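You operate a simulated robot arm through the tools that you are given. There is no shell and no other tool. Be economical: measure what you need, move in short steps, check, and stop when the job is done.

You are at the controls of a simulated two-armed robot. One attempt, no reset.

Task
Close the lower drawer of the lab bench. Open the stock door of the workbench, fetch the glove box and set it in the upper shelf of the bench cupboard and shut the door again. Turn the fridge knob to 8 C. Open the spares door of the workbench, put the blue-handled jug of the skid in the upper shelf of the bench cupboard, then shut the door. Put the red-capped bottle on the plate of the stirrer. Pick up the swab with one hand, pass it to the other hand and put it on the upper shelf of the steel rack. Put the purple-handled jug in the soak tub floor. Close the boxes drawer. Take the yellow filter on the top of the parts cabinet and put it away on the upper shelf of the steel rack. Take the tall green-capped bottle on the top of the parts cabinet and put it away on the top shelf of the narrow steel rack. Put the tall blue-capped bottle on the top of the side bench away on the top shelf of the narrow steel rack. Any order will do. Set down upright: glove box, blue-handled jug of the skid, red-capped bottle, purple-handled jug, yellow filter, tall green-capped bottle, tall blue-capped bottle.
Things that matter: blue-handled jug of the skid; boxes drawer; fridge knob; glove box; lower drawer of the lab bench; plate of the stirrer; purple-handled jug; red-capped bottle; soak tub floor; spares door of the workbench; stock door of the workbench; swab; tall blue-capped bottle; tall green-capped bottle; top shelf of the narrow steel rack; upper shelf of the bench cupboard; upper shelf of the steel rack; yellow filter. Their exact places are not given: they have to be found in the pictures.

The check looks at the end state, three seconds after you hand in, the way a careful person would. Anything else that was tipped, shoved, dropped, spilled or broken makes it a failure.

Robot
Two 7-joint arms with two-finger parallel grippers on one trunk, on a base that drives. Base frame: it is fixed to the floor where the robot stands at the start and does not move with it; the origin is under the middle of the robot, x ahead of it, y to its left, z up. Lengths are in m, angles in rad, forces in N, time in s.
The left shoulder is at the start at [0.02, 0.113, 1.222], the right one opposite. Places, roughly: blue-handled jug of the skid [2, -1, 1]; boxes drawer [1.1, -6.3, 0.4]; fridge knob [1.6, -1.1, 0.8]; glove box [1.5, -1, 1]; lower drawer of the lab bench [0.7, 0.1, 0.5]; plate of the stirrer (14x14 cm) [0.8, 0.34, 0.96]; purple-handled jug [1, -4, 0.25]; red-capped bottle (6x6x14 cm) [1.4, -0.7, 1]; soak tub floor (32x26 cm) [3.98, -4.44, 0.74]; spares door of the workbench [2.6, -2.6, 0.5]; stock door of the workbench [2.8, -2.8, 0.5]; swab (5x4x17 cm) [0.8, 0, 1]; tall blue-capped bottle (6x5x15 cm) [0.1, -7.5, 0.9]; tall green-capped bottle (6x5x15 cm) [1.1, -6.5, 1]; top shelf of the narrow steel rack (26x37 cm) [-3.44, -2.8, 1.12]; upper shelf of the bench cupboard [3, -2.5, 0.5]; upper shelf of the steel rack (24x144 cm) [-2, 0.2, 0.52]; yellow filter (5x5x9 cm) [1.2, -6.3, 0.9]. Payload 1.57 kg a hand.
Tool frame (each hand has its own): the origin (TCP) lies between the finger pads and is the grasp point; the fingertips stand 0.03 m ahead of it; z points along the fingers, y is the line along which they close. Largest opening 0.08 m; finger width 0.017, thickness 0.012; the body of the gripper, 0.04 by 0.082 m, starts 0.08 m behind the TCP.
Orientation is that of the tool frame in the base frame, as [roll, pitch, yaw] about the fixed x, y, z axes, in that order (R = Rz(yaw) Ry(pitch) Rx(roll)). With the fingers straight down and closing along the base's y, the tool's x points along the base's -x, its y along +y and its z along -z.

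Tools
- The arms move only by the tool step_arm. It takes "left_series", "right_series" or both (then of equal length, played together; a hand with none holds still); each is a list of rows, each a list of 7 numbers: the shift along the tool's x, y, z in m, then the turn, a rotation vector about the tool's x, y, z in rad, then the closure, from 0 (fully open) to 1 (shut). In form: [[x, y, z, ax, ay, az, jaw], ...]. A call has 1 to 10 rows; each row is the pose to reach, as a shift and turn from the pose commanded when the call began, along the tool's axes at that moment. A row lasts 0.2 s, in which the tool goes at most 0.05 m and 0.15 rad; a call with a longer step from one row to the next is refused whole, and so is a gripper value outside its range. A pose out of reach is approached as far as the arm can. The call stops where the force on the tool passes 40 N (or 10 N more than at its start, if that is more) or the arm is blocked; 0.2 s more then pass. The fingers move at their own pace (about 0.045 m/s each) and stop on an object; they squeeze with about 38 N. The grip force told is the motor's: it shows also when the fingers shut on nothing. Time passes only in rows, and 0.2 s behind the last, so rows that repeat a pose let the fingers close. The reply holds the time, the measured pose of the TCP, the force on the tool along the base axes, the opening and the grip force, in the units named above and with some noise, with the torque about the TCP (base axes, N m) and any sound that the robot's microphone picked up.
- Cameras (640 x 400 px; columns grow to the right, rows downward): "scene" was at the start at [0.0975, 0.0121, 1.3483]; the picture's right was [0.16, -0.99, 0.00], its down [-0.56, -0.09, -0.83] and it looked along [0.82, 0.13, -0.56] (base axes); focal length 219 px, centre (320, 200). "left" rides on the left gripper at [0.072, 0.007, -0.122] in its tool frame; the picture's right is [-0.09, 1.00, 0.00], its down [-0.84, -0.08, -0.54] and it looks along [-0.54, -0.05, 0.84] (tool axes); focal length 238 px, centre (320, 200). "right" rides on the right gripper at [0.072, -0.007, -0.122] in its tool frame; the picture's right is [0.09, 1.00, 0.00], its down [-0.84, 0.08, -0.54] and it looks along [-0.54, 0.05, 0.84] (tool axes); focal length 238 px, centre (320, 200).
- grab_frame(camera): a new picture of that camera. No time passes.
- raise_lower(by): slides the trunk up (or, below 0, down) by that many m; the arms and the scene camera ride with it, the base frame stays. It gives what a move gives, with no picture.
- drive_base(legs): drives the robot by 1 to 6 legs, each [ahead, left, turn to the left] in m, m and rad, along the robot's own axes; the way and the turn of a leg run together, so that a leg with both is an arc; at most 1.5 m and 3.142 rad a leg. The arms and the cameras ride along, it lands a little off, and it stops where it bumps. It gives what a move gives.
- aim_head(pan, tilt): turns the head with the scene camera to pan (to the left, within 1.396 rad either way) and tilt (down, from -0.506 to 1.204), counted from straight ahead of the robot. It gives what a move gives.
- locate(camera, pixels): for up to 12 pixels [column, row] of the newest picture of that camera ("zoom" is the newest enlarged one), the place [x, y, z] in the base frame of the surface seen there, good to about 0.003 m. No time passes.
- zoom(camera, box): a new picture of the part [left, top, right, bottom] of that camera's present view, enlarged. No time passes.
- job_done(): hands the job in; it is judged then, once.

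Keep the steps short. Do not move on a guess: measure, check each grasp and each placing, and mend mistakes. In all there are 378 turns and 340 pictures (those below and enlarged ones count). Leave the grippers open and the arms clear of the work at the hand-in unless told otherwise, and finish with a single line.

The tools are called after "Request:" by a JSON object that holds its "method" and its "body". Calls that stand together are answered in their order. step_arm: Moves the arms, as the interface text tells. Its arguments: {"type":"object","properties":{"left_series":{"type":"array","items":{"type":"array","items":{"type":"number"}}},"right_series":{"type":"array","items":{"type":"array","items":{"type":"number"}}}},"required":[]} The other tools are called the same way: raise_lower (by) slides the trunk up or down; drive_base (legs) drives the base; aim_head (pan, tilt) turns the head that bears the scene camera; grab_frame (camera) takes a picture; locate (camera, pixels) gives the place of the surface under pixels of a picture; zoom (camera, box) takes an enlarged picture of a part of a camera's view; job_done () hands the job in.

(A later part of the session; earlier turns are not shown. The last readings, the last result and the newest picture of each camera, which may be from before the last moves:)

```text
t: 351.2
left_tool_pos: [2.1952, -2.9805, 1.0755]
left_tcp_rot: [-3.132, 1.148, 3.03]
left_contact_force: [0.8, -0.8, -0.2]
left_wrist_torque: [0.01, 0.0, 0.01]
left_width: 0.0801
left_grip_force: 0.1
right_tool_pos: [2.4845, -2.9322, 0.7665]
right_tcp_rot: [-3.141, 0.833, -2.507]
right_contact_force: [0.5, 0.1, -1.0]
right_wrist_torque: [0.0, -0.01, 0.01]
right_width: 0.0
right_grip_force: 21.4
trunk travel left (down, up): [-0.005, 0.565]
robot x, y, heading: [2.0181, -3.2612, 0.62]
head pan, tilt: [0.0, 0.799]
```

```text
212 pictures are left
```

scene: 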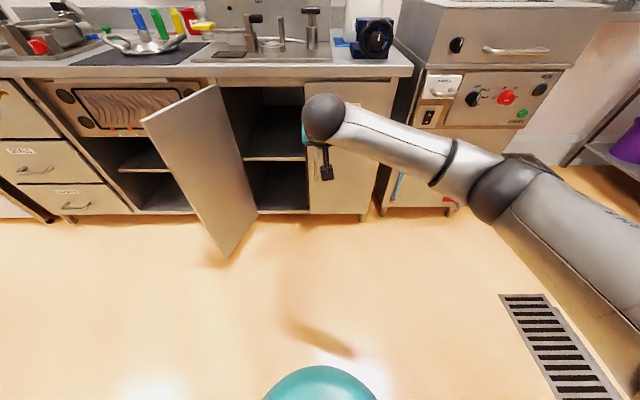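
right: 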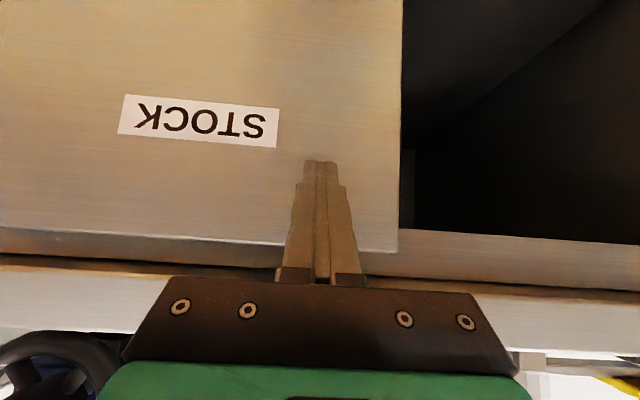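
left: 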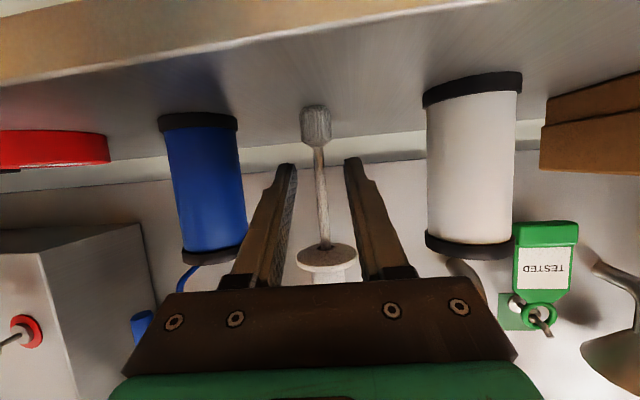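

STOCK is shut. Now raise to handle height and go to the jug.

Request:
{"method": "raise_lower", "body": {"by": 0.235}}

Request:
{"method": "drive_base", "body": {"legs": [[0, 0.9, 0.005], [0.1, 0.873, 0]]}}

Request:
{"method": "step_arm", "body": {"right_series": [[0, 0, 0, 0, 0, 0, 0.3], [0, 0, 0, 0, 0, 0, 0.3], [0, 0, 0, 0, 0, 0, 0.3]]}}

Request:
{"method": "grab_frame", "body": {"camera": "right"}}

```text
t: 353.6
left_tool_pos: [2.1951, -2.9804, 1.3099]
left_tcp_rot: [-3.134, 1.149, 3.029]
left_contact_force: [-0.4, 0.4, -0.5]
left_wrist_torque: [0.03, 0.0, -0.02]
left_width: 0.0801
left_grip_force: 0.1
right_tool_pos: [2.4846, -2.9318, 1.001]
right_tcp_rot: [3.141, 0.833, -2.506]
right_contact_force: [0.8, 0.9, -0.3]
right_wrist_torque: [0.03, -0.01, -0.03]
right_width: 0.0
right_grip_force: 21.0
trunk travel left (down, up): [-0.24, 0.33]
robot x, y, heading: [2.0175, -3.2618, 0.621]
head pan, tilt: [0.0, 0.799]
```

```text
t: 362.6
left_tool_pos: [1.2309, -1.492, 1.3105]
left_tcp_rot: [-3.133, 1.149, 3.036]
left_contact_force: [0.9, -0.9, 0.6]
left_wrist_torque: [0.02, -0.01, -0.03]
left_width: 0.0801
left_grip_force: 0.1
right_tool_pos: [1.5191, -1.4409, 1.0006]
right_tcp_rot: [3.141, 0.832, -2.497]
right_contact_force: [0.4, -0.4, -0.2]
right_wrist_torque: [0.01, 0.0, 0.02]
right_width: 0.0
right_grip_force: 21.8
trunk travel left (down, up): [-0.24, 0.33]
robot x, y, heading: [1.0569, -1.7749, 0.632]
head pan, tilt: [0.0, 0.799]
```

```text
t: 363.4
left_tool_pos: [1.2309, -1.4921, 1.3098]
left_tcp_rot: [-3.132, 1.15, 3.034]
left_contact_force: [0.5, -0.1, 0.2]
left_wrist_torque: [0.0, 0.01, -0.01]
left_width: 0.0802
left_grip_force: 0.1
right_tool_pos: [1.5197, -1.4414, 1.0007]
right_tcp_rot: [3.141, 0.832, -2.497]
right_contact_force: [0.0, 0.4, -0.2]
right_wrist_torque: [0.02, 0.0, 0.01]
right_width: 0.0558
right_grip_force: 0.0
trunk travel left (down, up): [-0.24, 0.33]
robot x, y, heading: [1.0548, -1.7741, 0.632]
head pan, tilt: [0.0, 0.799]
```

```text
211 pictures are left
```

right: 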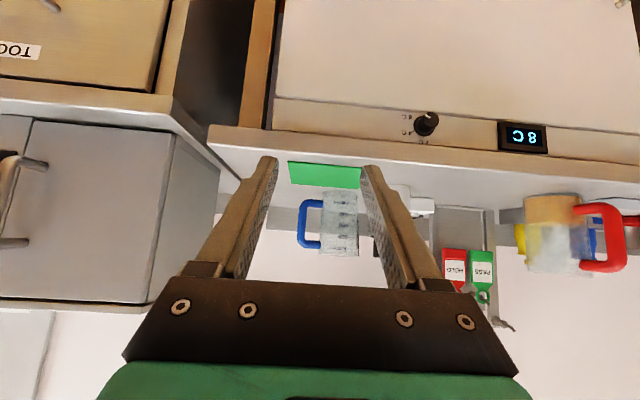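

Request:
{"method": "locate", "body": {"camera": "right", "pixels": [[303, 225], [301, 212], [304, 240], [318, 205], [318, 243], [338, 225], [322, 225]]}}

Request:
{"method": "zoom", "body": {"camera": "right", "box": [270, 150, 390, 270]}}

```text
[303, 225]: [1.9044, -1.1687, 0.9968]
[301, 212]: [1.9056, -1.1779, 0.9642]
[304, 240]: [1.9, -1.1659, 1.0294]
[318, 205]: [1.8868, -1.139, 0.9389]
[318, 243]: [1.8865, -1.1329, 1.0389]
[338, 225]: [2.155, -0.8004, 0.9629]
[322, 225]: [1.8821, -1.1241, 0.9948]
```

```text
3.33 times, centred on (330, 210) of right
```

zoom: 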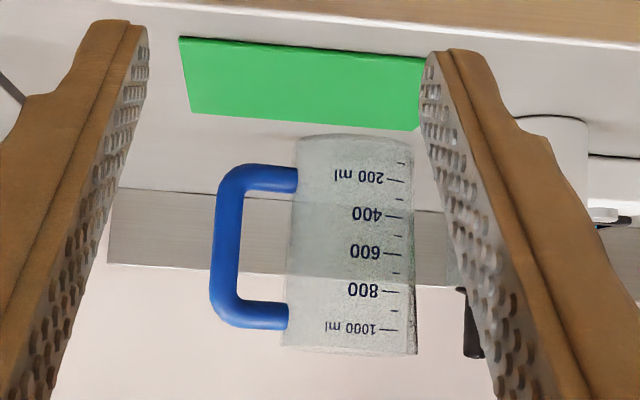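

Request:
{"method": "raise_lower", "body": {"by": -0.006}}

Request:
{"method": "drive_base", "body": {"legs": [[0, 0.006, -0.018], [0.37, 0, 0]]}}

Request:
{"method": "grab_frame", "body": {"camera": "right"}}

```text
t: 363.9
left_tool_pos: [1.2306, -1.4921, 1.3046]
left_tcp_rot: [-3.133, 1.147, 3.035]
left_contact_force: [0.9, -0.5, 0.4]
left_wrist_torque: [-0.01, 0.03, 0.0]
left_width: 0.0801
left_grip_force: 0.1
right_tool_pos: [1.5181, -1.4423, 0.9953]
right_tcp_rot: [-3.141, 0.834, -2.497]
right_contact_force: [0.0, -0.3, 0.3]
right_wrist_torque: [-0.02, -0.04, 0.02]
right_width: 0.0559
right_grip_force: 0.1
trunk travel left (down, up): [-0.234, 0.336]
robot x, y, heading: [1.0549, -1.7782, 0.63]
head pan, tilt: [0.0, 0.799]
```

```text
t: 366.7
left_tool_pos: [1.5385, -1.274, 1.3039]
left_tcp_rot: [-3.134, 1.149, 3.02]
left_contact_force: [0.0, -0.8, -0.2]
left_wrist_torque: [0.0, 0.01, -0.04]
left_width: 0.0799
left_grip_force: 0.1
right_tool_pos: [1.8283, -1.2279, 0.9947]
right_tcp_rot: [3.141, 0.832, -2.512]
right_contact_force: [0.3, 0.0, -0.7]
right_wrist_torque: [0.02, 0.06, 0.0]
right_width: 0.0562
right_grip_force: 0.0
trunk travel left (down, up): [-0.234, 0.336]
robot x, y, heading: [1.3564, -1.5514, 0.61]
head pan, tilt: [0.0, 0.799]
```

```text
209 pictures are left
```

right: 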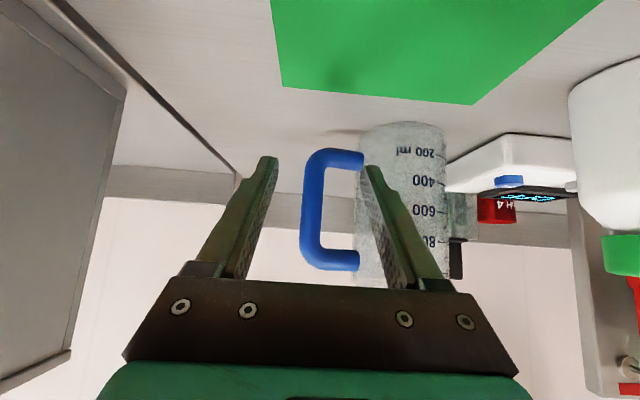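

Request:
{"method": "drive_base", "body": {"legs": [[0.06, 0, 0]]}}

Request:
{"method": "grab_frame", "body": {"camera": "right"}}

```text
t: 367.6
left_tool_pos: [1.5866, -1.2383, 1.3036]
left_tcp_rot: [-3.131, 1.148, 3.019]
left_contact_force: [1.0, -0.4, -0.4]
left_wrist_torque: [-0.02, -0.03, -0.04]
left_width: 0.0798
left_grip_force: 0.2
right_tool_pos: [1.8765, -1.1923, 0.9951]
right_tcp_rot: [3.141, 0.832, -2.513]
right_contact_force: [-0.2, -0.5, 0.0]
right_wrist_torque: [0.01, 0.0, -0.01]
right_width: 0.0559
right_grip_force: 0.1
trunk travel left (down, up): [-0.234, 0.336]
robot x, y, heading: [1.4049, -1.5208, 0.616]
head pan, tilt: [0.0, 0.799]
```

```text
208 pictures are left
```

right: 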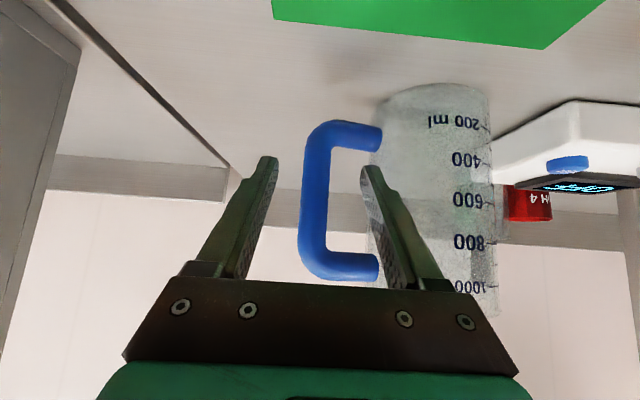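

The finger would graze the jug body, so I narrow the opening to ~0.036 before the last 4.5 cm.

Request:
{"method": "step_arm", "body": {"right_series": [[0, 0, 0, 0, 0, 0, 0.55], [0, 0, 0, 0, 0, 0, 0.55]]}}

Request:
{"method": "drive_base", "body": {"legs": [[0.045, 0.001, 0]]}}

Request:
{"method": "grab_frame", "body": {"camera": "right"}}

```text
t: 368.2
left_tool_pos: [1.5862, -1.2375, 1.3055]
left_tcp_rot: [-3.133, 1.148, 3.021]
left_contact_force: [0.4, 0.1, -0.6]
left_wrist_torque: [-0.04, 0.01, 0.01]
left_width: 0.0799
left_grip_force: 0.0
right_tool_pos: [1.8755, -1.194, 0.9964]
right_tcp_rot: [3.141, 0.834, -2.515]
right_contact_force: [0.3, -1.0, 0.1]
right_wrist_torque: [-0.01, -0.02, -0.02]
right_width: 0.0362
right_grip_force: 0.0
trunk travel left (down, up): [-0.234, 0.336]
robot x, y, heading: [1.4084, -1.5209, 0.616]
head pan, tilt: [0.0, 0.799]
```

```text
t: 369.1
left_tool_pos: [1.6235, -1.2129, 1.3026]
left_tcp_rot: [-3.131, 1.148, 3.021]
left_contact_force: [0.3, 0.1, -0.9]
left_wrist_torque: [-0.03, 0.02, 0.0]
left_width: 0.08
left_grip_force: 0.1
right_tool_pos: [1.9127, -1.165, 0.9948]
right_tcp_rot: [-3.141, 0.834, -2.514]
right_contact_force: [0.6, 0.0, -0.7]
right_wrist_torque: [0.04, 0.0, 0.01]
right_width: 0.0359
right_grip_force: 0.1
trunk travel left (down, up): [-0.234, 0.336]
robot x, y, heading: [1.4449, -1.4914, 0.614]
head pan, tilt: [0.0, 0.799]
```

```text
207 pictures are left
```

right: 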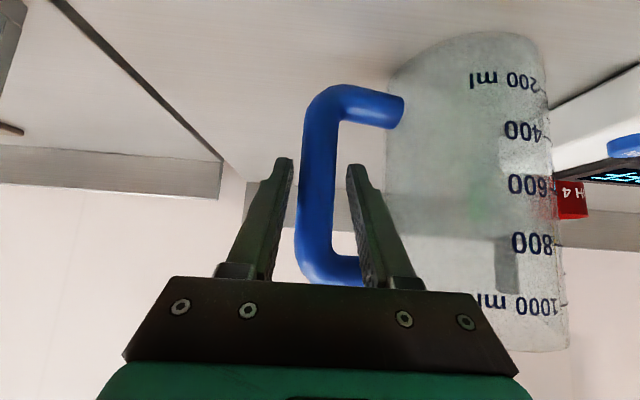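

The bar is between the fingers. Close and lift 8 cm.

Request:
{"method": "step_arm", "body": {"right_series": [[0, 0, 0, 0, 0, 0, 0.8], [0, 0, 0, 0, 0, 0, 1], [0, 0, 0, 0, 0, 0, 1], [0, 0, 0, 0, 0, 0, 1]]}}

Request:
{"method": "raise_lower", "body": {"by": 0.08}}

Request:
{"method": "grab_frame", "body": {"camera": "right"}}

Request:
{"method": "grab_frame", "body": {"camera": "scene"}}

```text
t: 370.1
left_tool_pos: [1.6228, -1.2132, 1.3045]
left_tcp_rot: [-3.133, 1.147, 3.02]
left_contact_force: [-0.2, 0.1, -0.6]
left_wrist_torque: [-0.01, 0.0, -0.04]
left_width: 0.0802
left_grip_force: 0.0
right_tool_pos: [1.9126, -1.1669, 0.9942]
right_tcp_rot: [3.141, 0.833, -2.512]
right_contact_force: [1.4, -0.5, 1.5]
right_wrist_torque: [-0.01, 0.02, 0.0]
right_width: 0.0214
right_grip_force: 34.9
trunk travel left (down, up): [-0.234, 0.336]
robot x, y, heading: [1.4466, -1.4906, 0.616]
head pan, tilt: [0.0, 0.799]
```

```text
t: 371.3
left_tool_pos: [1.6222, -1.2125, 1.3837]
left_tcp_rot: [-3.134, 1.148, 3.019]
left_contact_force: [0.3, -0.5, 0.7]
left_wrist_torque: [-0.03, 0.01, 0.0]
left_width: 0.0801
left_grip_force: 0.1
right_tool_pos: [1.9126, -1.1665, 1.0749]
right_tcp_rot: [3.141, 0.831, -2.513]
right_contact_force: [0.3, 0.8, -0.7]
right_wrist_torque: [-0.08, -0.05, 0.0]
right_width: 0.0213
right_grip_force: 34.4
trunk travel left (down, up): [-0.314, 0.256]
robot x, y, heading: [1.439, -1.4914, 0.617]
head pan, tilt: [0.0, 0.799]
```

```text
206 pictures are left
```

right: 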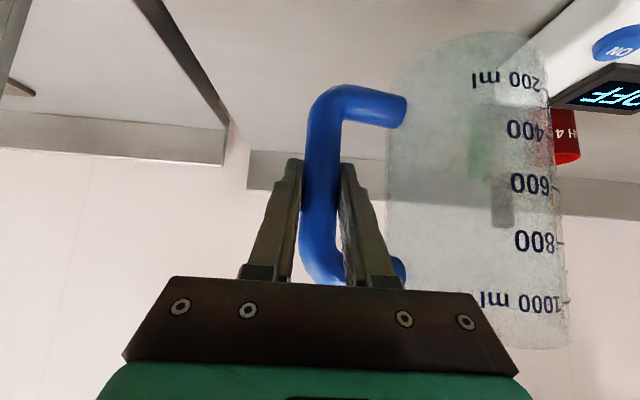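

```text
205 pictures are left
```

scene: 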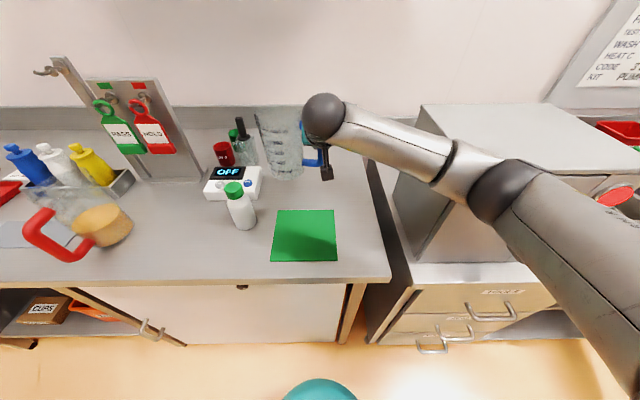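

Jug lifted upright. Back out, and carry it to the cupboard's left side.

Request:
{"method": "drive_base", "body": {"legs": [[-0.5, 0, 0.006], [0, -0.81, 0], [0, -0.81, 0]]}}

Request:
{"method": "raise_lower", "body": {"by": -0.305}}

Request:
{"method": "step_arm", "body": {"right_series": [[0.03, 0, 0.027, 0, 0, 0, 1], [0.06, 0, 0.055, 0, 0, 0, 1], [0.09, 0, 0.082, 0, 0, 0, 1], [0.12, 0, 0.109, 0, 0, 0, 1]]}}

Request:
{"method": "grab_frame", "body": {"camera": "scene"}}

Request:
{"method": "grab_frame", "body": {"camera": "right"}}

```text
t: 382.1
left_tool_pos: [2.1417, -2.8235, 1.3853]
left_tcp_rot: [-3.133, 1.148, 3.013]
left_contact_force: [0.0, -0.7, 0.0]
left_wrist_torque: [0.01, 0.0, -0.01]
left_width: 0.0802
left_grip_force: 0.1
right_tool_pos: [2.4327, -2.7804, 1.0737]
right_tcp_rot: [3.141, 0.832, -2.522]
right_contact_force: [0.2, -0.4, -0.4]
right_wrist_torque: [-0.09, -0.08, 0.04]
right_width: 0.0213
right_grip_force: 34.6
trunk travel left (down, up): [-0.314, 0.256]
robot x, y, heading: [1.9581, -3.1032, 0.61]
head pan, tilt: [0.0, 0.799]
```

```text
t: 385.1
left_tool_pos: [2.1412, -2.823, 1.0797]
left_tcp_rot: [-3.133, 1.148, 3.013]
left_contact_force: [0.3, 1.1, 0.4]
left_wrist_torque: [0.0, 0.02, -0.01]
left_width: 0.08
left_grip_force: 0.0
right_tool_pos: [2.4324, -2.7793, 0.7704]
right_tcp_rot: [-3.141, 0.832, -2.519]
right_contact_force: [-0.1, 0.4, -1.3]
right_wrist_torque: [-0.06, -0.03, -0.05]
right_width: 0.0214
right_grip_force: 34.9
trunk travel left (down, up): [-0.009, 0.561]
robot x, y, heading: [1.9647, -3.1023, 0.609]
head pan, tilt: [0.0, 0.799]
```

```text
t: 386.1
left_tool_pos: [2.143, -2.8235, 1.0798]
left_tcp_rot: [-3.133, 1.148, 3.013]
left_contact_force: [-0.4, -0.4, -0.2]
left_wrist_torque: [0.02, 0.01, 0.0]
left_width: 0.08
left_grip_force: 0.0
right_tool_pos: [2.4322, -2.7817, 0.6068]
right_tcp_rot: [3.141, 0.832, -2.519]
right_contact_force: [-0.3, -0.5, -1.6]
right_wrist_torque: [-0.15, -0.06, 0.0]
right_width: 0.0211
right_grip_force: 34.7
trunk travel left (down, up): [-0.009, 0.561]
robot x, y, heading: [1.961, -3.1042, 0.61]
head pan, tilt: [0.0, 0.799]
```

```text
204 pictures are left
```

scene: 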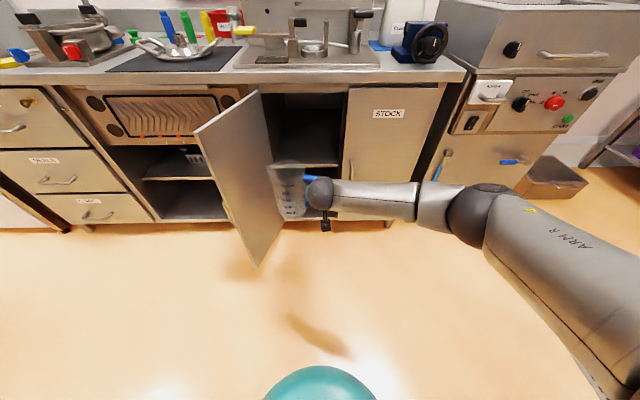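

```text
203 pictures are left
```

right: 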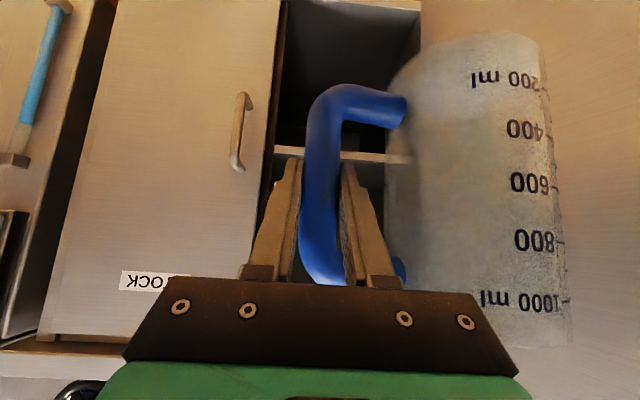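

Request:
{"method": "drive_base", "body": {"legs": [[0.25, 0, 0.008]]}}

Request:
{"method": "grab_frame", "body": {"camera": "right"}}

Request:
{"method": "grab_frame", "body": {"camera": "scene"}}

```text
t: 387.9
left_tool_pos: [2.3421, -2.6792, 1.0786]
left_tcp_rot: [-3.133, 1.149, 3.021]
left_contact_force: [-0.3, -0.5, -0.2]
left_wrist_torque: [-0.02, 0.0, 0.0]
left_width: 0.0801
left_grip_force: 0.1
right_tool_pos: [2.6318, -2.6352, 0.6067]
right_tcp_rot: [3.14, 0.833, -2.511]
right_contact_force: [0.5, -0.3, -0.1]
right_wrist_torque: [-0.09, -0.04, 0.01]
right_width: 0.0213
right_grip_force: 34.5
trunk travel left (down, up): [-0.009, 0.561]
robot x, y, heading: [2.1594, -2.9558, 0.623]
head pan, tilt: [0.0, 0.799]
```

```text
202 pictures are left
```

right: 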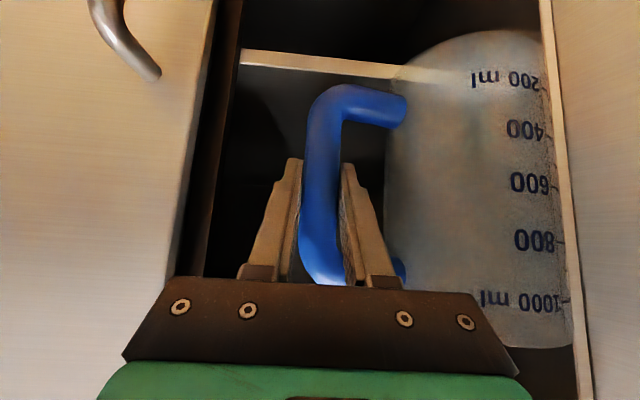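

```text
201 pictures are left
```

scene: 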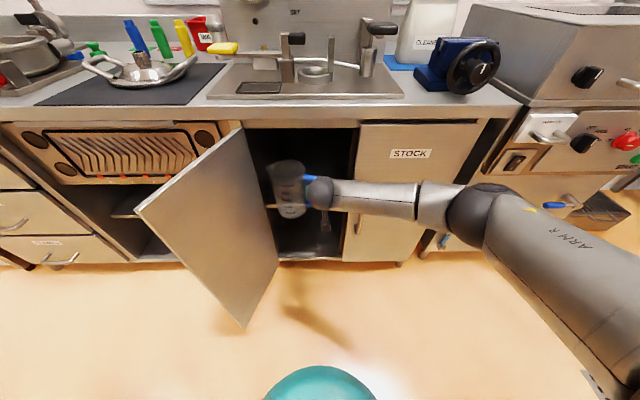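

Request:
{"method": "drive_base", "body": {"legs": [[0, -0.014, 0], [0.115, 0, 0]]}}

Request:
{"method": "grab_frame", "body": {"camera": "right"}}

```text
t: 389.5
left_tool_pos: [2.4448, -2.6251, 1.0785]
left_tcp_rot: [-3.134, 1.147, 3.02]
left_contact_force: [0.3, -0.5, -0.5]
left_wrist_torque: [0.01, -0.01, 0.0]
left_width: 0.0798
left_grip_force: 0.0
right_tool_pos: [2.7347, -2.5791, 0.6074]
right_tcp_rot: [-3.141, 0.832, -2.513]
right_contact_force: [0.2, -0.3, -2.1]
right_wrist_torque: [-0.09, -0.07, 0.0]
right_width: 0.0213
right_grip_force: 34.0
trunk travel left (down, up): [-0.009, 0.561]
robot x, y, heading: [2.2638, -2.907, 0.619]
head pan, tilt: [0.0, 0.799]
```

```text
200 pictures are left
```

right: 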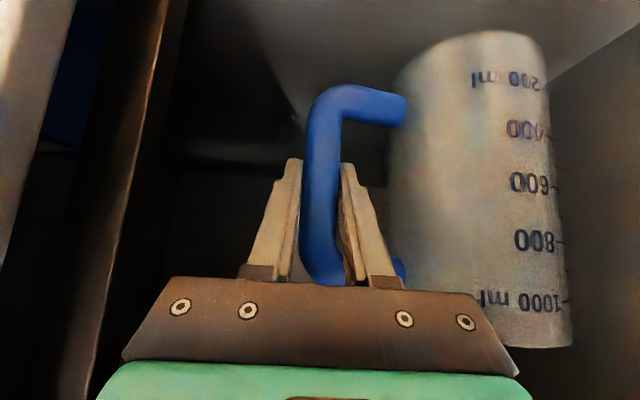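

Inside. Lower with the arm toward the shelf.

Request:
{"method": "step_arm", "body": {"right_series": [[0.0148, 0, 0.0135, 0, 0, 0, 1], [0.0296, 0, 0.027, 0, 0, 0, 1], [0.0325, 0, 0.0297, 0, 0, 0, 1]]}}

Request:
{"method": "step_arm", "body": {"right_series": [[0.0022, 0, 0.002, 0, 0, 0, 1]]}}

```text
t: 390.3
left_tool_pos: [2.4435, -2.6257, 1.0787]
left_tcp_rot: [-3.133, 1.147, 3.021]
left_contact_force: [-0.1, -0.1, 0.3]
left_wrist_torque: [-0.02, -0.02, 0.01]
left_width: 0.08
left_grip_force: 0.1
right_tool_pos: [2.7344, -2.5793, 0.5633]
right_tcp_rot: [3.141, 0.835, -2.511]
right_contact_force: [-0.3, -0.6, 1.6]
right_wrist_torque: [0.11, 0.2, 0.0]
right_width: 0.0214
right_grip_force: 34.5
trunk travel left (down, up): [-0.009, 0.561]
robot x, y, heading: [2.2663, -2.905, 0.618]
head pan, tilt: [0.0, 0.799]
```

```text
t: 390.7
left_tool_pos: [2.4434, -2.625, 1.0799]
left_tcp_rot: [-3.137, 1.148, 3.021]
left_contact_force: [-0.2, -0.4, -0.4]
left_wrist_torque: [-0.02, -0.02, 0.01]
left_width: 0.0799
left_grip_force: 0.1
right_tool_pos: [2.7354, -2.5796, 0.563]
right_tcp_rot: [-3.14, 0.837, -2.512]
right_contact_force: [0.4, -5.1, 12.9]
right_wrist_torque: [0.1, 0.33, 0.07]
right_width: 0.0213
right_grip_force: 34.3
trunk travel left (down, up): [-0.009, 0.561]
robot x, y, heading: [2.2616, -2.9048, 0.617]
head pan, tilt: [0.0, 0.799]
```

Contact (13 N). Open just enough and withdraw with the base.

Request:
{"method": "step_arm", "body": {"right_series": [[0, 0, 0, 0, 0, 0, 0.7], [0, 0, 0, 0, 0, 0, 0.55], [0, 0, 0, 0, 0, 0, 0.55]]}}

Request:
{"method": "grab_frame", "body": {"camera": "right"}}

```text
t: 391.5
left_tool_pos: [2.4446, -2.6237, 1.0798]
left_tcp_rot: [-3.134, 1.149, 3.02]
left_contact_force: [-0.6, 0.1, 0.0]
left_wrist_torque: [-0.01, -0.07, 0.02]
left_width: 0.0801
left_grip_force: 0.0
right_tool_pos: [2.7323, -2.5774, 0.5606]
right_tcp_rot: [-3.141, 0.832, -2.511]
right_contact_force: [0.5, -0.9, -0.2]
right_wrist_torque: [0.03, 0.02, 0.03]
right_width: 0.0362
right_grip_force: 0.0
trunk travel left (down, up): [-0.009, 0.561]
robot x, y, heading: [2.2629, -2.9036, 0.616]
head pan, tilt: [0.0, 0.799]
```

```text
199 pictures are left
```

right: 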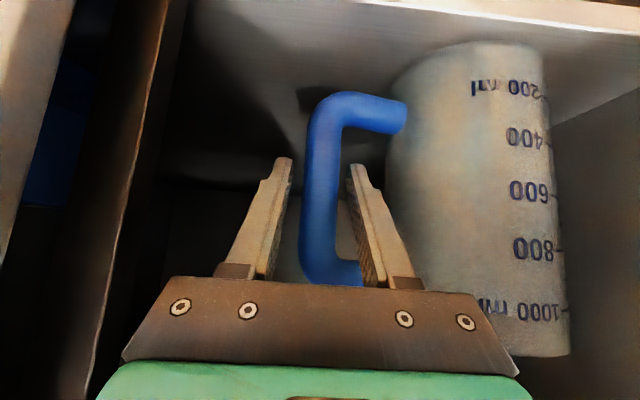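

Request:
{"method": "drive_base", "body": {"legs": [[-0.08, 0, 0], [-0.27, 0, 0.008]]}}

Request:
{"method": "grab_frame", "body": {"camera": "right"}}

Request:
{"method": "grab_frame", "body": {"camera": "scene"}}

```text
t: 394.1
left_tool_pos: [2.1585, -2.825, 1.0793]
left_tcp_rot: [-3.134, 1.148, 3.027]
left_contact_force: [0.1, -0.3, 0.5]
left_wrist_torque: [0.05, 0.0, 0.0]
left_width: 0.08
left_grip_force: 0.2
right_tool_pos: [2.4482, -2.7787, 0.5599]
right_tcp_rot: [3.141, 0.832, -2.502]
right_contact_force: [0.1, -1.0, -0.1]
right_wrist_torque: [0.01, -0.02, 0.0]
right_width: 0.0359
right_grip_force: 0.1
trunk travel left (down, up): [-0.009, 0.561]
robot x, y, heading: [1.9814, -3.107, 0.624]
head pan, tilt: [0.0, 0.799]
```

```text
198 pictures are left
```

right: 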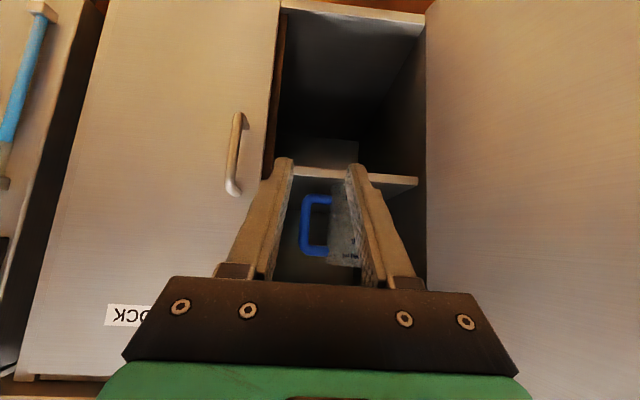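

```text
197 pictures are left
```

scene: 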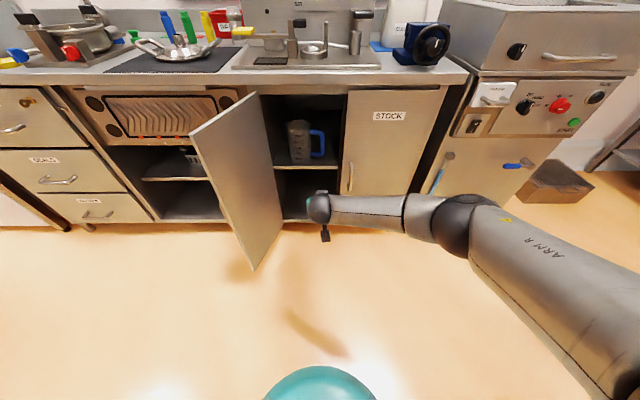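

Jug stands on the shelf. Close the gripper, raise a little, go round to the outer side of the SPARES door and swing it shut.

Request:
{"method": "raise_lower", "body": {"by": 0.15}}

Request:
{"method": "step_arm", "body": {"right_series": [[0, 0, 0, 0, 0, 0, 0.8], [0, 0, 0, 0, 0, 0, 1], [0, 0, 0, 0, 0, 0, 1]]}}

Request:
{"method": "drive_base", "body": {"legs": [[-0.16, 0, 0], [0, 0.45, 0], [0.2, 0, 0], [-0.01, -0.15, 0], [-0.01, -0.1, 0], [0.035, -0.1, 0]]}}

Request:
{"method": "grab_frame", "body": {"camera": "right"}}

```text
t: 395.8
left_tool_pos: [2.1594, -2.8258, 1.2278]
left_tcp_rot: [-3.133, 1.149, 3.029]
left_contact_force: [0.4, 0.7, 0.1]
left_wrist_torque: [-0.01, -0.01, 0.02]
left_width: 0.08
left_grip_force: 0.0
right_tool_pos: [2.4489, -2.7769, 0.7105]
right_tcp_rot: [-3.139, 0.834, -2.503]
right_contact_force: [0.3, -0.2, -0.3]
right_wrist_torque: [-0.01, 0.01, 0.02]
right_width: 0.036
right_grip_force: 0.0
trunk travel left (down, up): [-0.159, 0.411]
robot x, y, heading: [1.9821, -3.1121, 0.619]
head pan, tilt: [0.0, 0.799]
```

```text
t: 396.6
left_tool_pos: [2.1591, -2.8264, 1.2283]
left_tcp_rot: [-3.131, 1.15, 3.029]
left_contact_force: [-0.1, 0.0, 0.7]
left_wrist_torque: [0.01, 0.01, 0.02]
left_width: 0.0799
left_grip_force: 0.0
right_tool_pos: [2.4479, -2.7781, 0.7095]
right_tcp_rot: [-3.141, 0.833, -2.503]
right_contact_force: [-0.3, -0.8, 0.0]
right_wrist_torque: [0.06, 0.0, 0.04]
right_width: 0.0
right_grip_force: 18.3
trunk travel left (down, up): [-0.159, 0.411]
robot x, y, heading: [1.9835, -3.1054, 0.624]
head pan, tilt: [0.0, 0.799]
```

```text
t: 402.5
left_tool_pos: [1.9929, -2.5447, 1.2281]
left_tcp_rot: [-3.132, 1.149, 3.03]
left_contact_force: [-0.7, 0.5, -0.4]
left_wrist_torque: [0.0, -0.01, -0.06]
left_width: 0.0799
left_grip_force: 0.1
right_tool_pos: [2.2721, -2.4957, 0.7072]
right_tcp_rot: [3.125, 0.823, -2.501]
right_contact_force: [-5.0, -1.7, 2.5]
right_wrist_torque: [-0.02, -0.29, -0.29]
right_width: 0.0
right_grip_force: 21.1
trunk travel left (down, up): [-0.159, 0.411]
robot x, y, heading: [1.8207, -2.8304, 0.62]
head pan, tilt: [0.0, 0.799]
stopped in leg 4: the robot was blocked; the commanded pose is now the measured one
```

```text
196 pictures are left
```

right: 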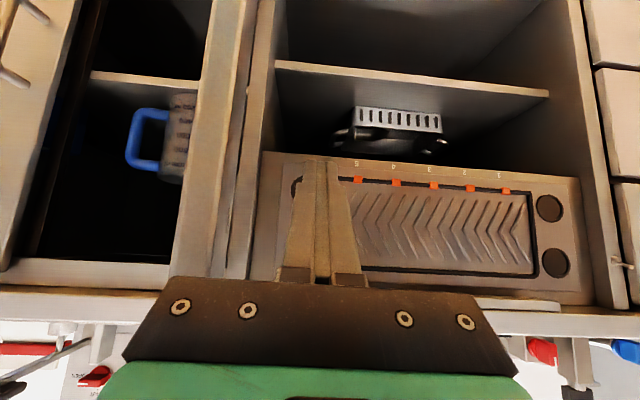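

Request:
{"method": "grab_frame", "body": {"camera": "scene"}}

```text
195 pictures are left
```

scene: 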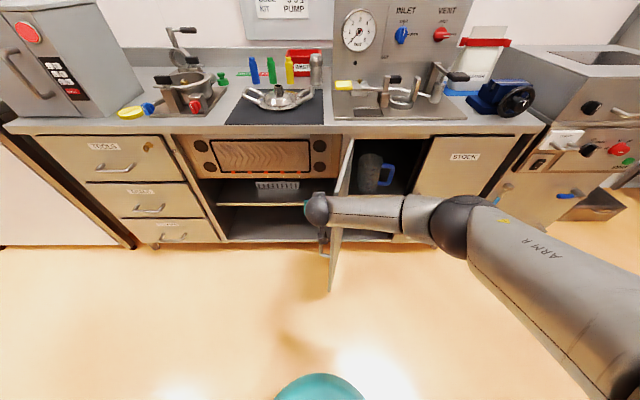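

Request:
{"method": "locate", "body": {"camera": "scene", "pixels": [[333, 280], [338, 250], [350, 150], [346, 180], [324, 235], [360, 212], [410, 215], [460, 225], [322, 250]]}}

```text
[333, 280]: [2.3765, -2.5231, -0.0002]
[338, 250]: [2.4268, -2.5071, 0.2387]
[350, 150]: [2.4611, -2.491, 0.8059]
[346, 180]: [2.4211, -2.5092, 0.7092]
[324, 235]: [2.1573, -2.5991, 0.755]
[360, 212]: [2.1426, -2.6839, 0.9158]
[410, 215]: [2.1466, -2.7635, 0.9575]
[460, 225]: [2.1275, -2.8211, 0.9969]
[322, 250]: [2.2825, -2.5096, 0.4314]
```

Request:
{"method": "drive_base", "body": {"legs": [[0.03, 0.02, 0], [0.03, 0, 0], [0, -0.08, 0]]}}

Request:
{"method": "grab_frame", "body": {"camera": "scene"}}

```text
t: 403.3
left_tool_pos: [1.9981, -2.5322, 1.2291]
left_tcp_rot: [-3.135, 1.146, 3.028]
left_contact_force: [0.3, -1.0, 0.0]
left_wrist_torque: [-0.01, 0.02, 0.04]
left_width: 0.0799
left_grip_force: 0.2
right_tool_pos: [2.2645, -2.4757, 0.703]
right_tcp_rot: [3.105, 0.806, -2.501]
right_contact_force: [-3.7, -1.4, 0.7]
right_wrist_torque: [0.01, -0.25, -0.22]
right_width: 0.0
right_grip_force: 21.1
trunk travel left (down, up): [-0.159, 0.411]
robot x, y, heading: [1.8207, -2.8159, 0.626]
head pan, tilt: [0.0, 0.799]
stopped in leg 1: the force on the tool passed its limit at 52 N (the readings are from after the stop); the commanded pose is now the measured one
```

```text
194 pictures are left
```

scene: 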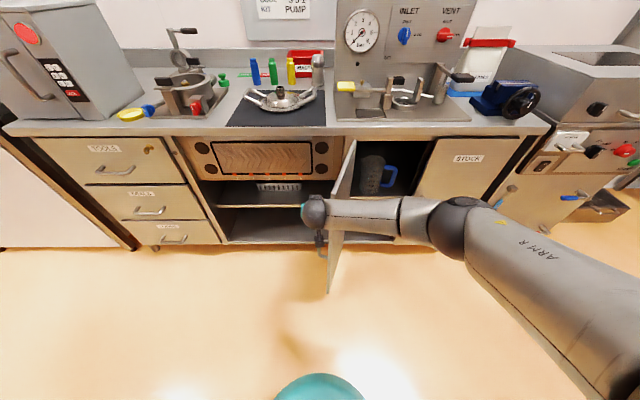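

The wrist was wedged on the door's end edge. I back off and push with just the fingertips near the edge.

Request:
{"method": "drive_base", "body": {"legs": [[-0.02, 0.06, 0], [-0.02, 0, 0]]}}

Request:
{"method": "drive_base", "body": {"legs": [[0, -0.1, 0], [0, -0.08, 0]]}}

Request:
{"method": "grab_frame", "body": {"camera": "right"}}

```text
t: 404.7
left_tool_pos: [1.9314, -2.508, 1.2292]
left_tcp_rot: [-3.135, 1.147, 3.028]
left_contact_force: [-0.1, 0.0, 0.6]
left_wrist_torque: [0.02, 0.01, -0.01]
left_width: 0.0802
left_grip_force: 0.0
right_tool_pos: [2.1968, -2.4514, 0.7033]
right_tcp_rot: [3.108, 0.806, -2.5]
right_contact_force: [0.0, 0.2, -0.4]
right_wrist_torque: [0.0, 0.0, 0.0]
right_width: 0.0
right_grip_force: 21.1
trunk travel left (down, up): [-0.159, 0.411]
robot x, y, heading: [1.7565, -2.7883, 0.626]
head pan, tilt: [0.0, 0.799]
```

```text
t: 406.5
left_tool_pos: [2.0381, -2.6541, 1.2292]
left_tcp_rot: [-3.135, 1.148, 3.028]
left_contact_force: [1.4, -0.1, -0.9]
left_wrist_torque: [0.0, -0.01, 0.01]
left_width: 0.08
left_grip_force: 0.1
right_tool_pos: [2.3043, -2.5991, 0.7034]
right_tcp_rot: [3.106, 0.806, -2.501]
right_contact_force: [0.1, 0.1, 0.8]
right_wrist_torque: [0.01, 0.02, -0.01]
right_width: 0.0003
right_grip_force: 21.5
trunk travel left (down, up): [-0.159, 0.411]
robot x, y, heading: [1.8617, -2.9401, 0.623]
head pan, tilt: [0.0, 0.799]
```

```text
193 pictures are left
```

right: 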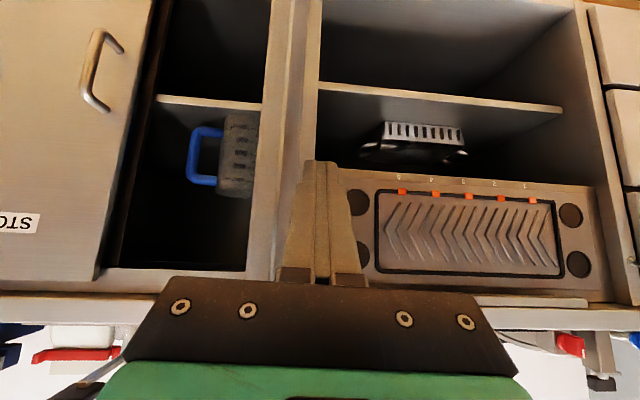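

Request:
{"method": "drive_base", "body": {"legs": [[0.01, -0.06, 0], [0.04, -0.1, 0]]}}

Request:
{"method": "grab_frame", "body": {"camera": "right"}}

```text
t: 408.2
left_tool_pos: [2.1724, -2.7542, 1.2295]
left_tcp_rot: [-3.136, 1.147, 3.027]
left_contact_force: [0.4, 0.8, -0.1]
left_wrist_torque: [0.0, 0.0, 0.03]
left_width: 0.08
left_grip_force: 0.0
right_tool_pos: [2.4381, -2.6996, 0.7036]
right_tcp_rot: [3.107, 0.807, -2.5]
right_contact_force: [-0.1, -0.3, 0.4]
right_wrist_torque: [-0.03, -0.01, 0.0]
right_width: 0.0
right_grip_force: 21.3
trunk travel left (down, up): [-0.159, 0.411]
robot x, y, heading: [1.9967, -3.037, 0.624]
head pan, tilt: [0.0, 0.799]
```

```text
192 pictures are left
```

right: 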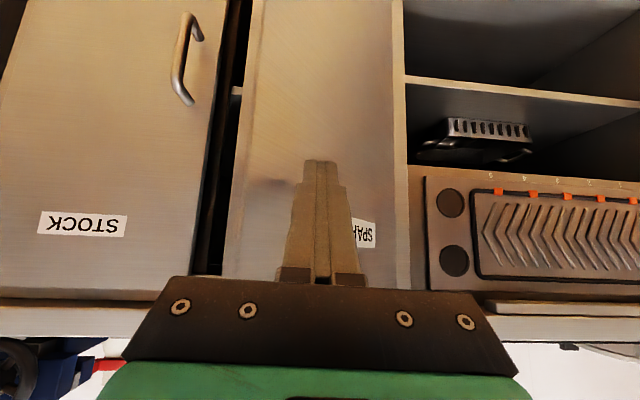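

It is swinging shut. Continue.

Request:
{"method": "drive_base", "body": {"legs": [[0.066, -0.06, 0], [0.063, -0.03, 0], [0.05, -0.005, 0]]}}

Request:
{"method": "grab_frame", "body": {"camera": "right"}}

```text
t: 410.5
left_tool_pos: [2.3726, -2.7253, 1.23]
left_tcp_rot: [-3.135, 1.147, 3.031]
left_contact_force: [0.1, 0.5, -0.3]
left_wrist_torque: [0.0, 0.04, 0.0]
left_width: 0.08
left_grip_force: 0.0
right_tool_pos: [2.6386, -2.67, 0.7035]
right_tcp_rot: [3.107, 0.808, -2.498]
right_contact_force: [0.6, 0.7, -0.1]
right_wrist_torque: [0.04, 0.01, 0.03]
right_width: 0.0
right_grip_force: 21.3
trunk travel left (down, up): [-0.159, 0.411]
robot x, y, heading: [2.1981, -3.0062, 0.623]
head pan, tilt: [0.0, 0.799]
```

```text
191 pictures are left
```

right: 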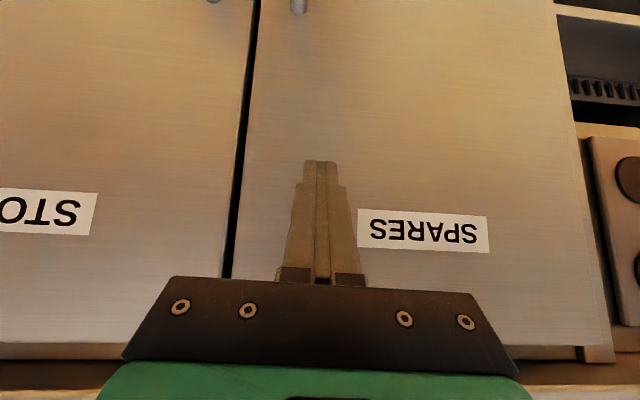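

Request:
{"method": "drive_base", "body": {"legs": [[0.045, 0, 0]]}}

Request:
{"method": "drive_base", "body": {"legs": [[-0.35, 0, 0]]}}

Request:
{"method": "grab_frame", "body": {"camera": "scene"}}

Request:
{"method": "zoom", "body": {"camera": "scene", "box": [200, 60, 480, 240]}}

```text
t: 411.4
left_tool_pos: [2.3978, -2.7086, 1.2287]
left_tcp_rot: [-3.13, 1.144, 3.03]
left_contact_force: [0.4, 0.8, 0.3]
left_wrist_torque: [-0.03, -0.02, -0.01]
left_width: 0.0799
left_grip_force: 0.0
right_tool_pos: [2.6523, -2.6548, 0.698]
right_tcp_rot: [3.098, 0.786, -2.501]
right_contact_force: [-1.7, -1.0, 0.3]
right_wrist_torque: [0.03, 0.03, 0.02]
right_width: 0.0
right_grip_force: 21.3
trunk travel left (down, up): [-0.159, 0.411]
robot x, y, heading: [2.2199, -2.9918, 0.628]
head pan, tilt: [0.0, 0.799]
stopped in leg 1: the force on the tool passed its limit at 130 N (the readings are from after the stop); the commanded pose is now the measured one
```

```text
t: 413.7
left_tool_pos: [2.1151, -2.9112, 1.228]
left_tcp_rot: [-3.13, 1.147, 3.027]
left_contact_force: [-0.3, 0.5, -0.2]
left_wrist_torque: [-0.01, 0.0, -0.03]
left_width: 0.0802
left_grip_force: 0.1
right_tool_pos: [2.3709, -2.8599, 0.6986]
right_tcp_rot: [3.101, 0.785, -2.502]
right_contact_force: [-0.2, -0.2, 0.5]
right_wrist_torque: [-0.02, 0.0, 0.0]
right_width: 0.0
right_grip_force: 21.6
trunk travel left (down, up): [-0.159, 0.411]
robot x, y, heading: [1.941, -3.1948, 0.622]
head pan, tilt: [0.0, 0.799]
```

```text
190 pictures are left
```

scene: 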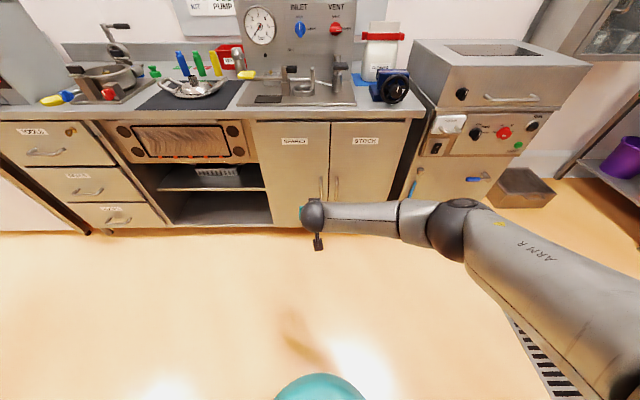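

```text
2.22 times, centred on (340, 150) of scene
```

zoom: 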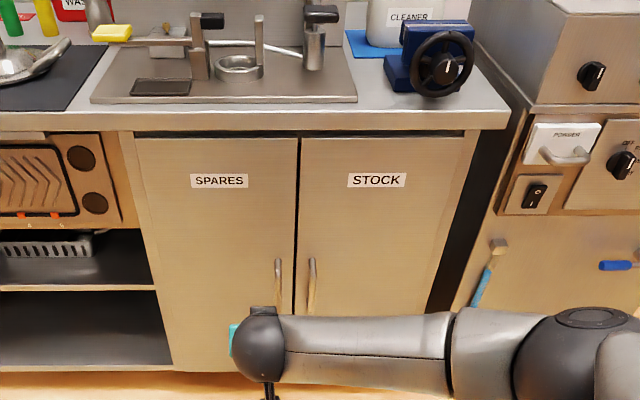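

Request:
{"method": "locate", "body": {"camera": "zoom", "pixels": [[280, 220], [320, 220], [180, 230], [440, 220], [280, 150], [320, 150]]}}

Request:
{"method": "drive_base", "body": {"legs": [[-0.2, 0, -1.2]]}}

Request:
{"method": "aim_head", "body": {"pan": 0, "tilt": 0.4}}

Request:
{"method": "grab_frame", "body": {"camera": "scene"}}

```text
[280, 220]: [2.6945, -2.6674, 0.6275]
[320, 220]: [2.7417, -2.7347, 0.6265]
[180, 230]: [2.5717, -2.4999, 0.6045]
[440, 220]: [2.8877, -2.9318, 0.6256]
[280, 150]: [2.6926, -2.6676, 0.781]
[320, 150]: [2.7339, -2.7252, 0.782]
```

```text
t: 417.0
left_tool_pos: [2.0766, -3.2611, 1.2275]
left_tcp_rot: [-3.13, 1.144, 1.835]
left_contact_force: [0.6, 0.3, -1.2]
left_wrist_torque: [0.01, 0.02, -0.02]
left_width: 0.08
left_grip_force: 0.1
right_tool_pos: [2.2192, -3.48, 0.6981]
right_tcp_rot: [3.1, 0.784, 2.583]
right_contact_force: [0.8, -0.2, -0.1]
right_wrist_torque: [0.07, -0.02, 0.02]
right_width: 0.0004
right_grip_force: 21.4
trunk travel left (down, up): [-0.159, 0.411]
robot x, y, heading: [1.7496, -3.1963, -0.573]
head pan, tilt: [0.0, 0.799]
```

```text
t: 417.9
left_tool_pos: [2.0776, -3.2612, 1.2286]
left_tcp_rot: [-3.129, 1.147, 1.833]
left_contact_force: [0.3, 0.2, 1.0]
left_wrist_torque: [0.04, 0.01, 0.01]
left_width: 0.0799
left_grip_force: 0.1
right_tool_pos: [2.2194, -3.4779, 0.6974]
right_tcp_rot: [3.1, 0.783, 2.585]
right_contact_force: [-1.3, -0.3, -1.0]
right_wrist_torque: [-0.01, -0.02, 0.01]
right_width: 0.0
right_grip_force: 21.4
trunk travel left (down, up): [-0.159, 0.411]
robot x, y, heading: [1.748, -3.1995, -0.574]
head pan, tilt: [0.0, 0.4]
```

```text
188 pictures are left
```

scene: 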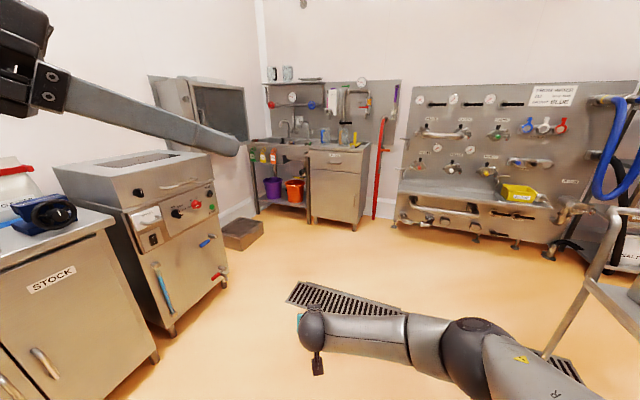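

Both doors are flush (u≈0.624). Now find the purple-handled jug near (1, −4, 0.25).

Request:
{"method": "drive_base", "body": {"legs": [[0, 0, -1.6]]}}

Request:
{"method": "aim_head", "body": {"pan": 0, "tilt": 0.6}}

Request:
{"method": "grab_frame", "body": {"camera": "scene"}}

```text
t: 422.2
left_tool_pos: [1.6814, -3.5256, 1.2291]
left_tcp_rot: [-3.128, 1.146, 0.243]
left_contact_force: [-0.3, 0.5, 0.5]
left_wrist_torque: [0.02, -0.02, -0.02]
left_width: 0.0799
left_grip_force: 0.1
right_tool_pos: [1.4599, -3.6637, 0.6983]
right_tcp_rot: [3.1, 0.783, 0.994]
right_contact_force: [-0.5, 1.2, 0.3]
right_wrist_torque: [0.01, 0.02, 0.0]
right_width: 0.0001
right_grip_force: 21.1
trunk travel left (down, up): [-0.159, 0.411]
robot x, y, heading: [1.7526, -3.2004, -2.167]
head pan, tilt: [0.0, 0.4]
```

```text
t: 422.9
left_tool_pos: [1.6795, -3.5255, 1.2271]
left_tcp_rot: [-3.13, 1.146, 0.243]
left_contact_force: [-0.3, 0.1, 0.8]
left_wrist_torque: [0.0, -0.06, 0.0]
left_width: 0.0798
left_grip_force: 0.1
right_tool_pos: [1.4607, -3.6645, 0.6974]
right_tcp_rot: [3.1, 0.784, 0.995]
right_contact_force: [0.4, -0.1, 0.7]
right_wrist_torque: [-0.02, -0.03, -0.04]
right_width: 0.0
right_grip_force: 21.2
trunk travel left (down, up): [-0.159, 0.411]
robot x, y, heading: [1.7508, -3.1989, -2.165]
head pan, tilt: [0.0, 0.6]
```

```text
187 pictures are left
```

scene: 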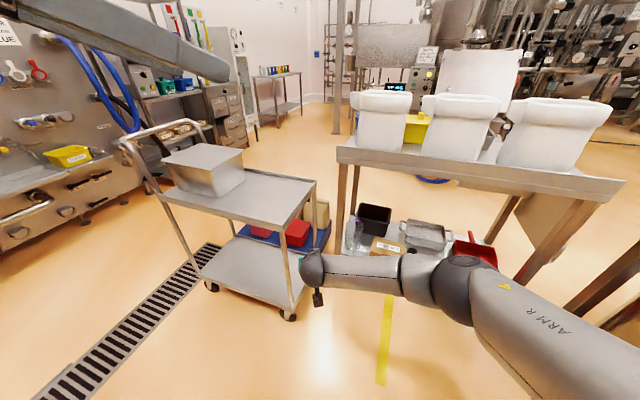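

Request:
{"method": "zoom", "body": {"camera": "scene", "box": [220, 180, 420, 300]}}

Request:
{"method": "locate", "body": {"camera": "scene", "pixels": [[352, 232], [358, 245], [375, 215], [330, 145], [345, 165], [600, 185], [335, 240], [315, 185], [260, 220]]}}

```text
3.20 times, centred on (320, 240) of scene
```

zoom: 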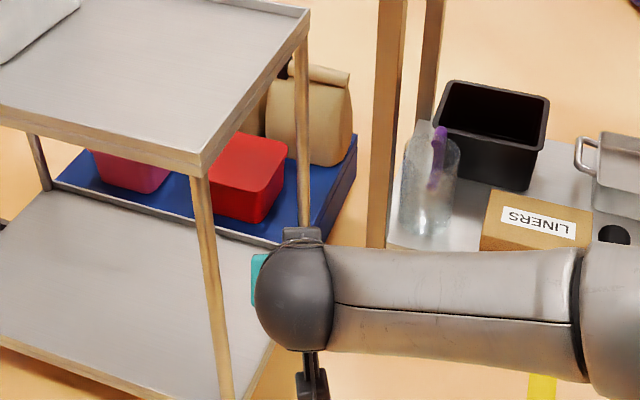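

```text
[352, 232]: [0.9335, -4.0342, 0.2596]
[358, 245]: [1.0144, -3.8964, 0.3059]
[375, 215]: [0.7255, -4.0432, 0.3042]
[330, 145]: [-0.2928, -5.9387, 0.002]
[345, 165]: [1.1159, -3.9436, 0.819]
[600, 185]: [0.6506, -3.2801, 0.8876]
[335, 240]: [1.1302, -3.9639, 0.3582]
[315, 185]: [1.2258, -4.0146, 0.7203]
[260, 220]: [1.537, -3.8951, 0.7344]
```

The purple-handled jug stands on the lower shelf of the table at right. I turn square to that table and get closer for a look.

Request:
{"method": "drive_base", "body": {"legs": [[0, 0, -0.352], [0.2, 0.05, 0]]}}

Request:
{"method": "aim_head", "body": {"pan": 0.1, "tilt": 0.75}}

Request:
{"method": "grab_frame", "body": {"camera": "scene"}}

Request:
{"method": "grab_frame", "body": {"camera": "right"}}

```text
t: 425.6
left_tool_pos: [1.4402, -3.6378, 1.2277]
left_tcp_rot: [-3.127, 1.146, -0.11]
left_contact_force: [0.0, -0.1, 0.1]
left_wrist_torque: [0.01, -0.04, 0.0]
left_width: 0.0802
left_grip_force: 0.1
right_tool_pos: [1.1852, -3.6912, 0.6968]
right_tcp_rot: [3.1, 0.784, 0.639]
right_contact_force: [-0.8, 0.7, -0.5]
right_wrist_torque: [0.04, 0.01, -0.01]
right_width: 0.0
right_grip_force: 20.8
trunk travel left (down, up): [-0.159, 0.411]
robot x, y, heading: [1.618, -3.3543, -2.518]
head pan, tilt: [0.0, 0.6]
```

```text
t: 426.3
left_tool_pos: [1.4402, -3.6388, 1.2289]
left_tcp_rot: [-3.129, 1.145, -0.111]
left_contact_force: [-0.6, 0.3, -0.5]
left_wrist_torque: [0.01, -0.04, 0.01]
left_width: 0.0801
left_grip_force: 0.1
right_tool_pos: [1.1862, -3.6912, 0.6972]
right_tcp_rot: [3.099, 0.784, 0.64]
right_contact_force: [-0.8, -0.1, -0.3]
right_wrist_torque: [-0.02, 0.02, 0.01]
right_width: 0.0
right_grip_force: 21.8
trunk travel left (down, up): [-0.159, 0.411]
robot x, y, heading: [1.6177, -3.3582, -2.521]
head pan, tilt: [0.099, 0.75]
```

```text
185 pictures are left
```

scene: 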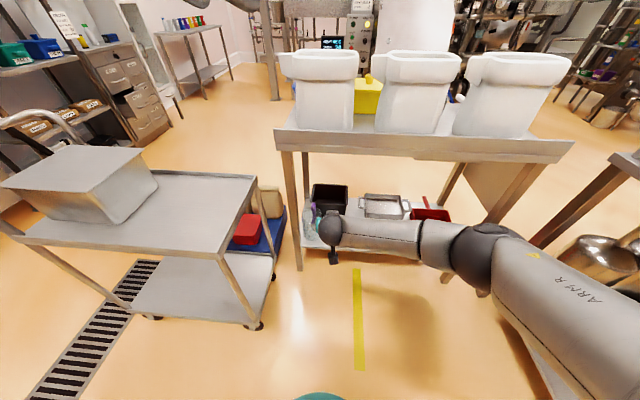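

```text
184 pictures are left
```

right: 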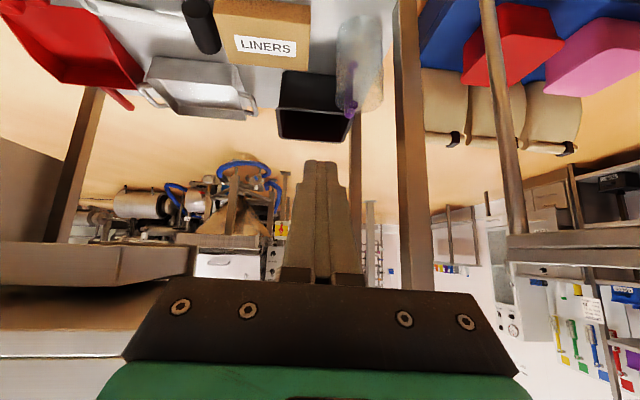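

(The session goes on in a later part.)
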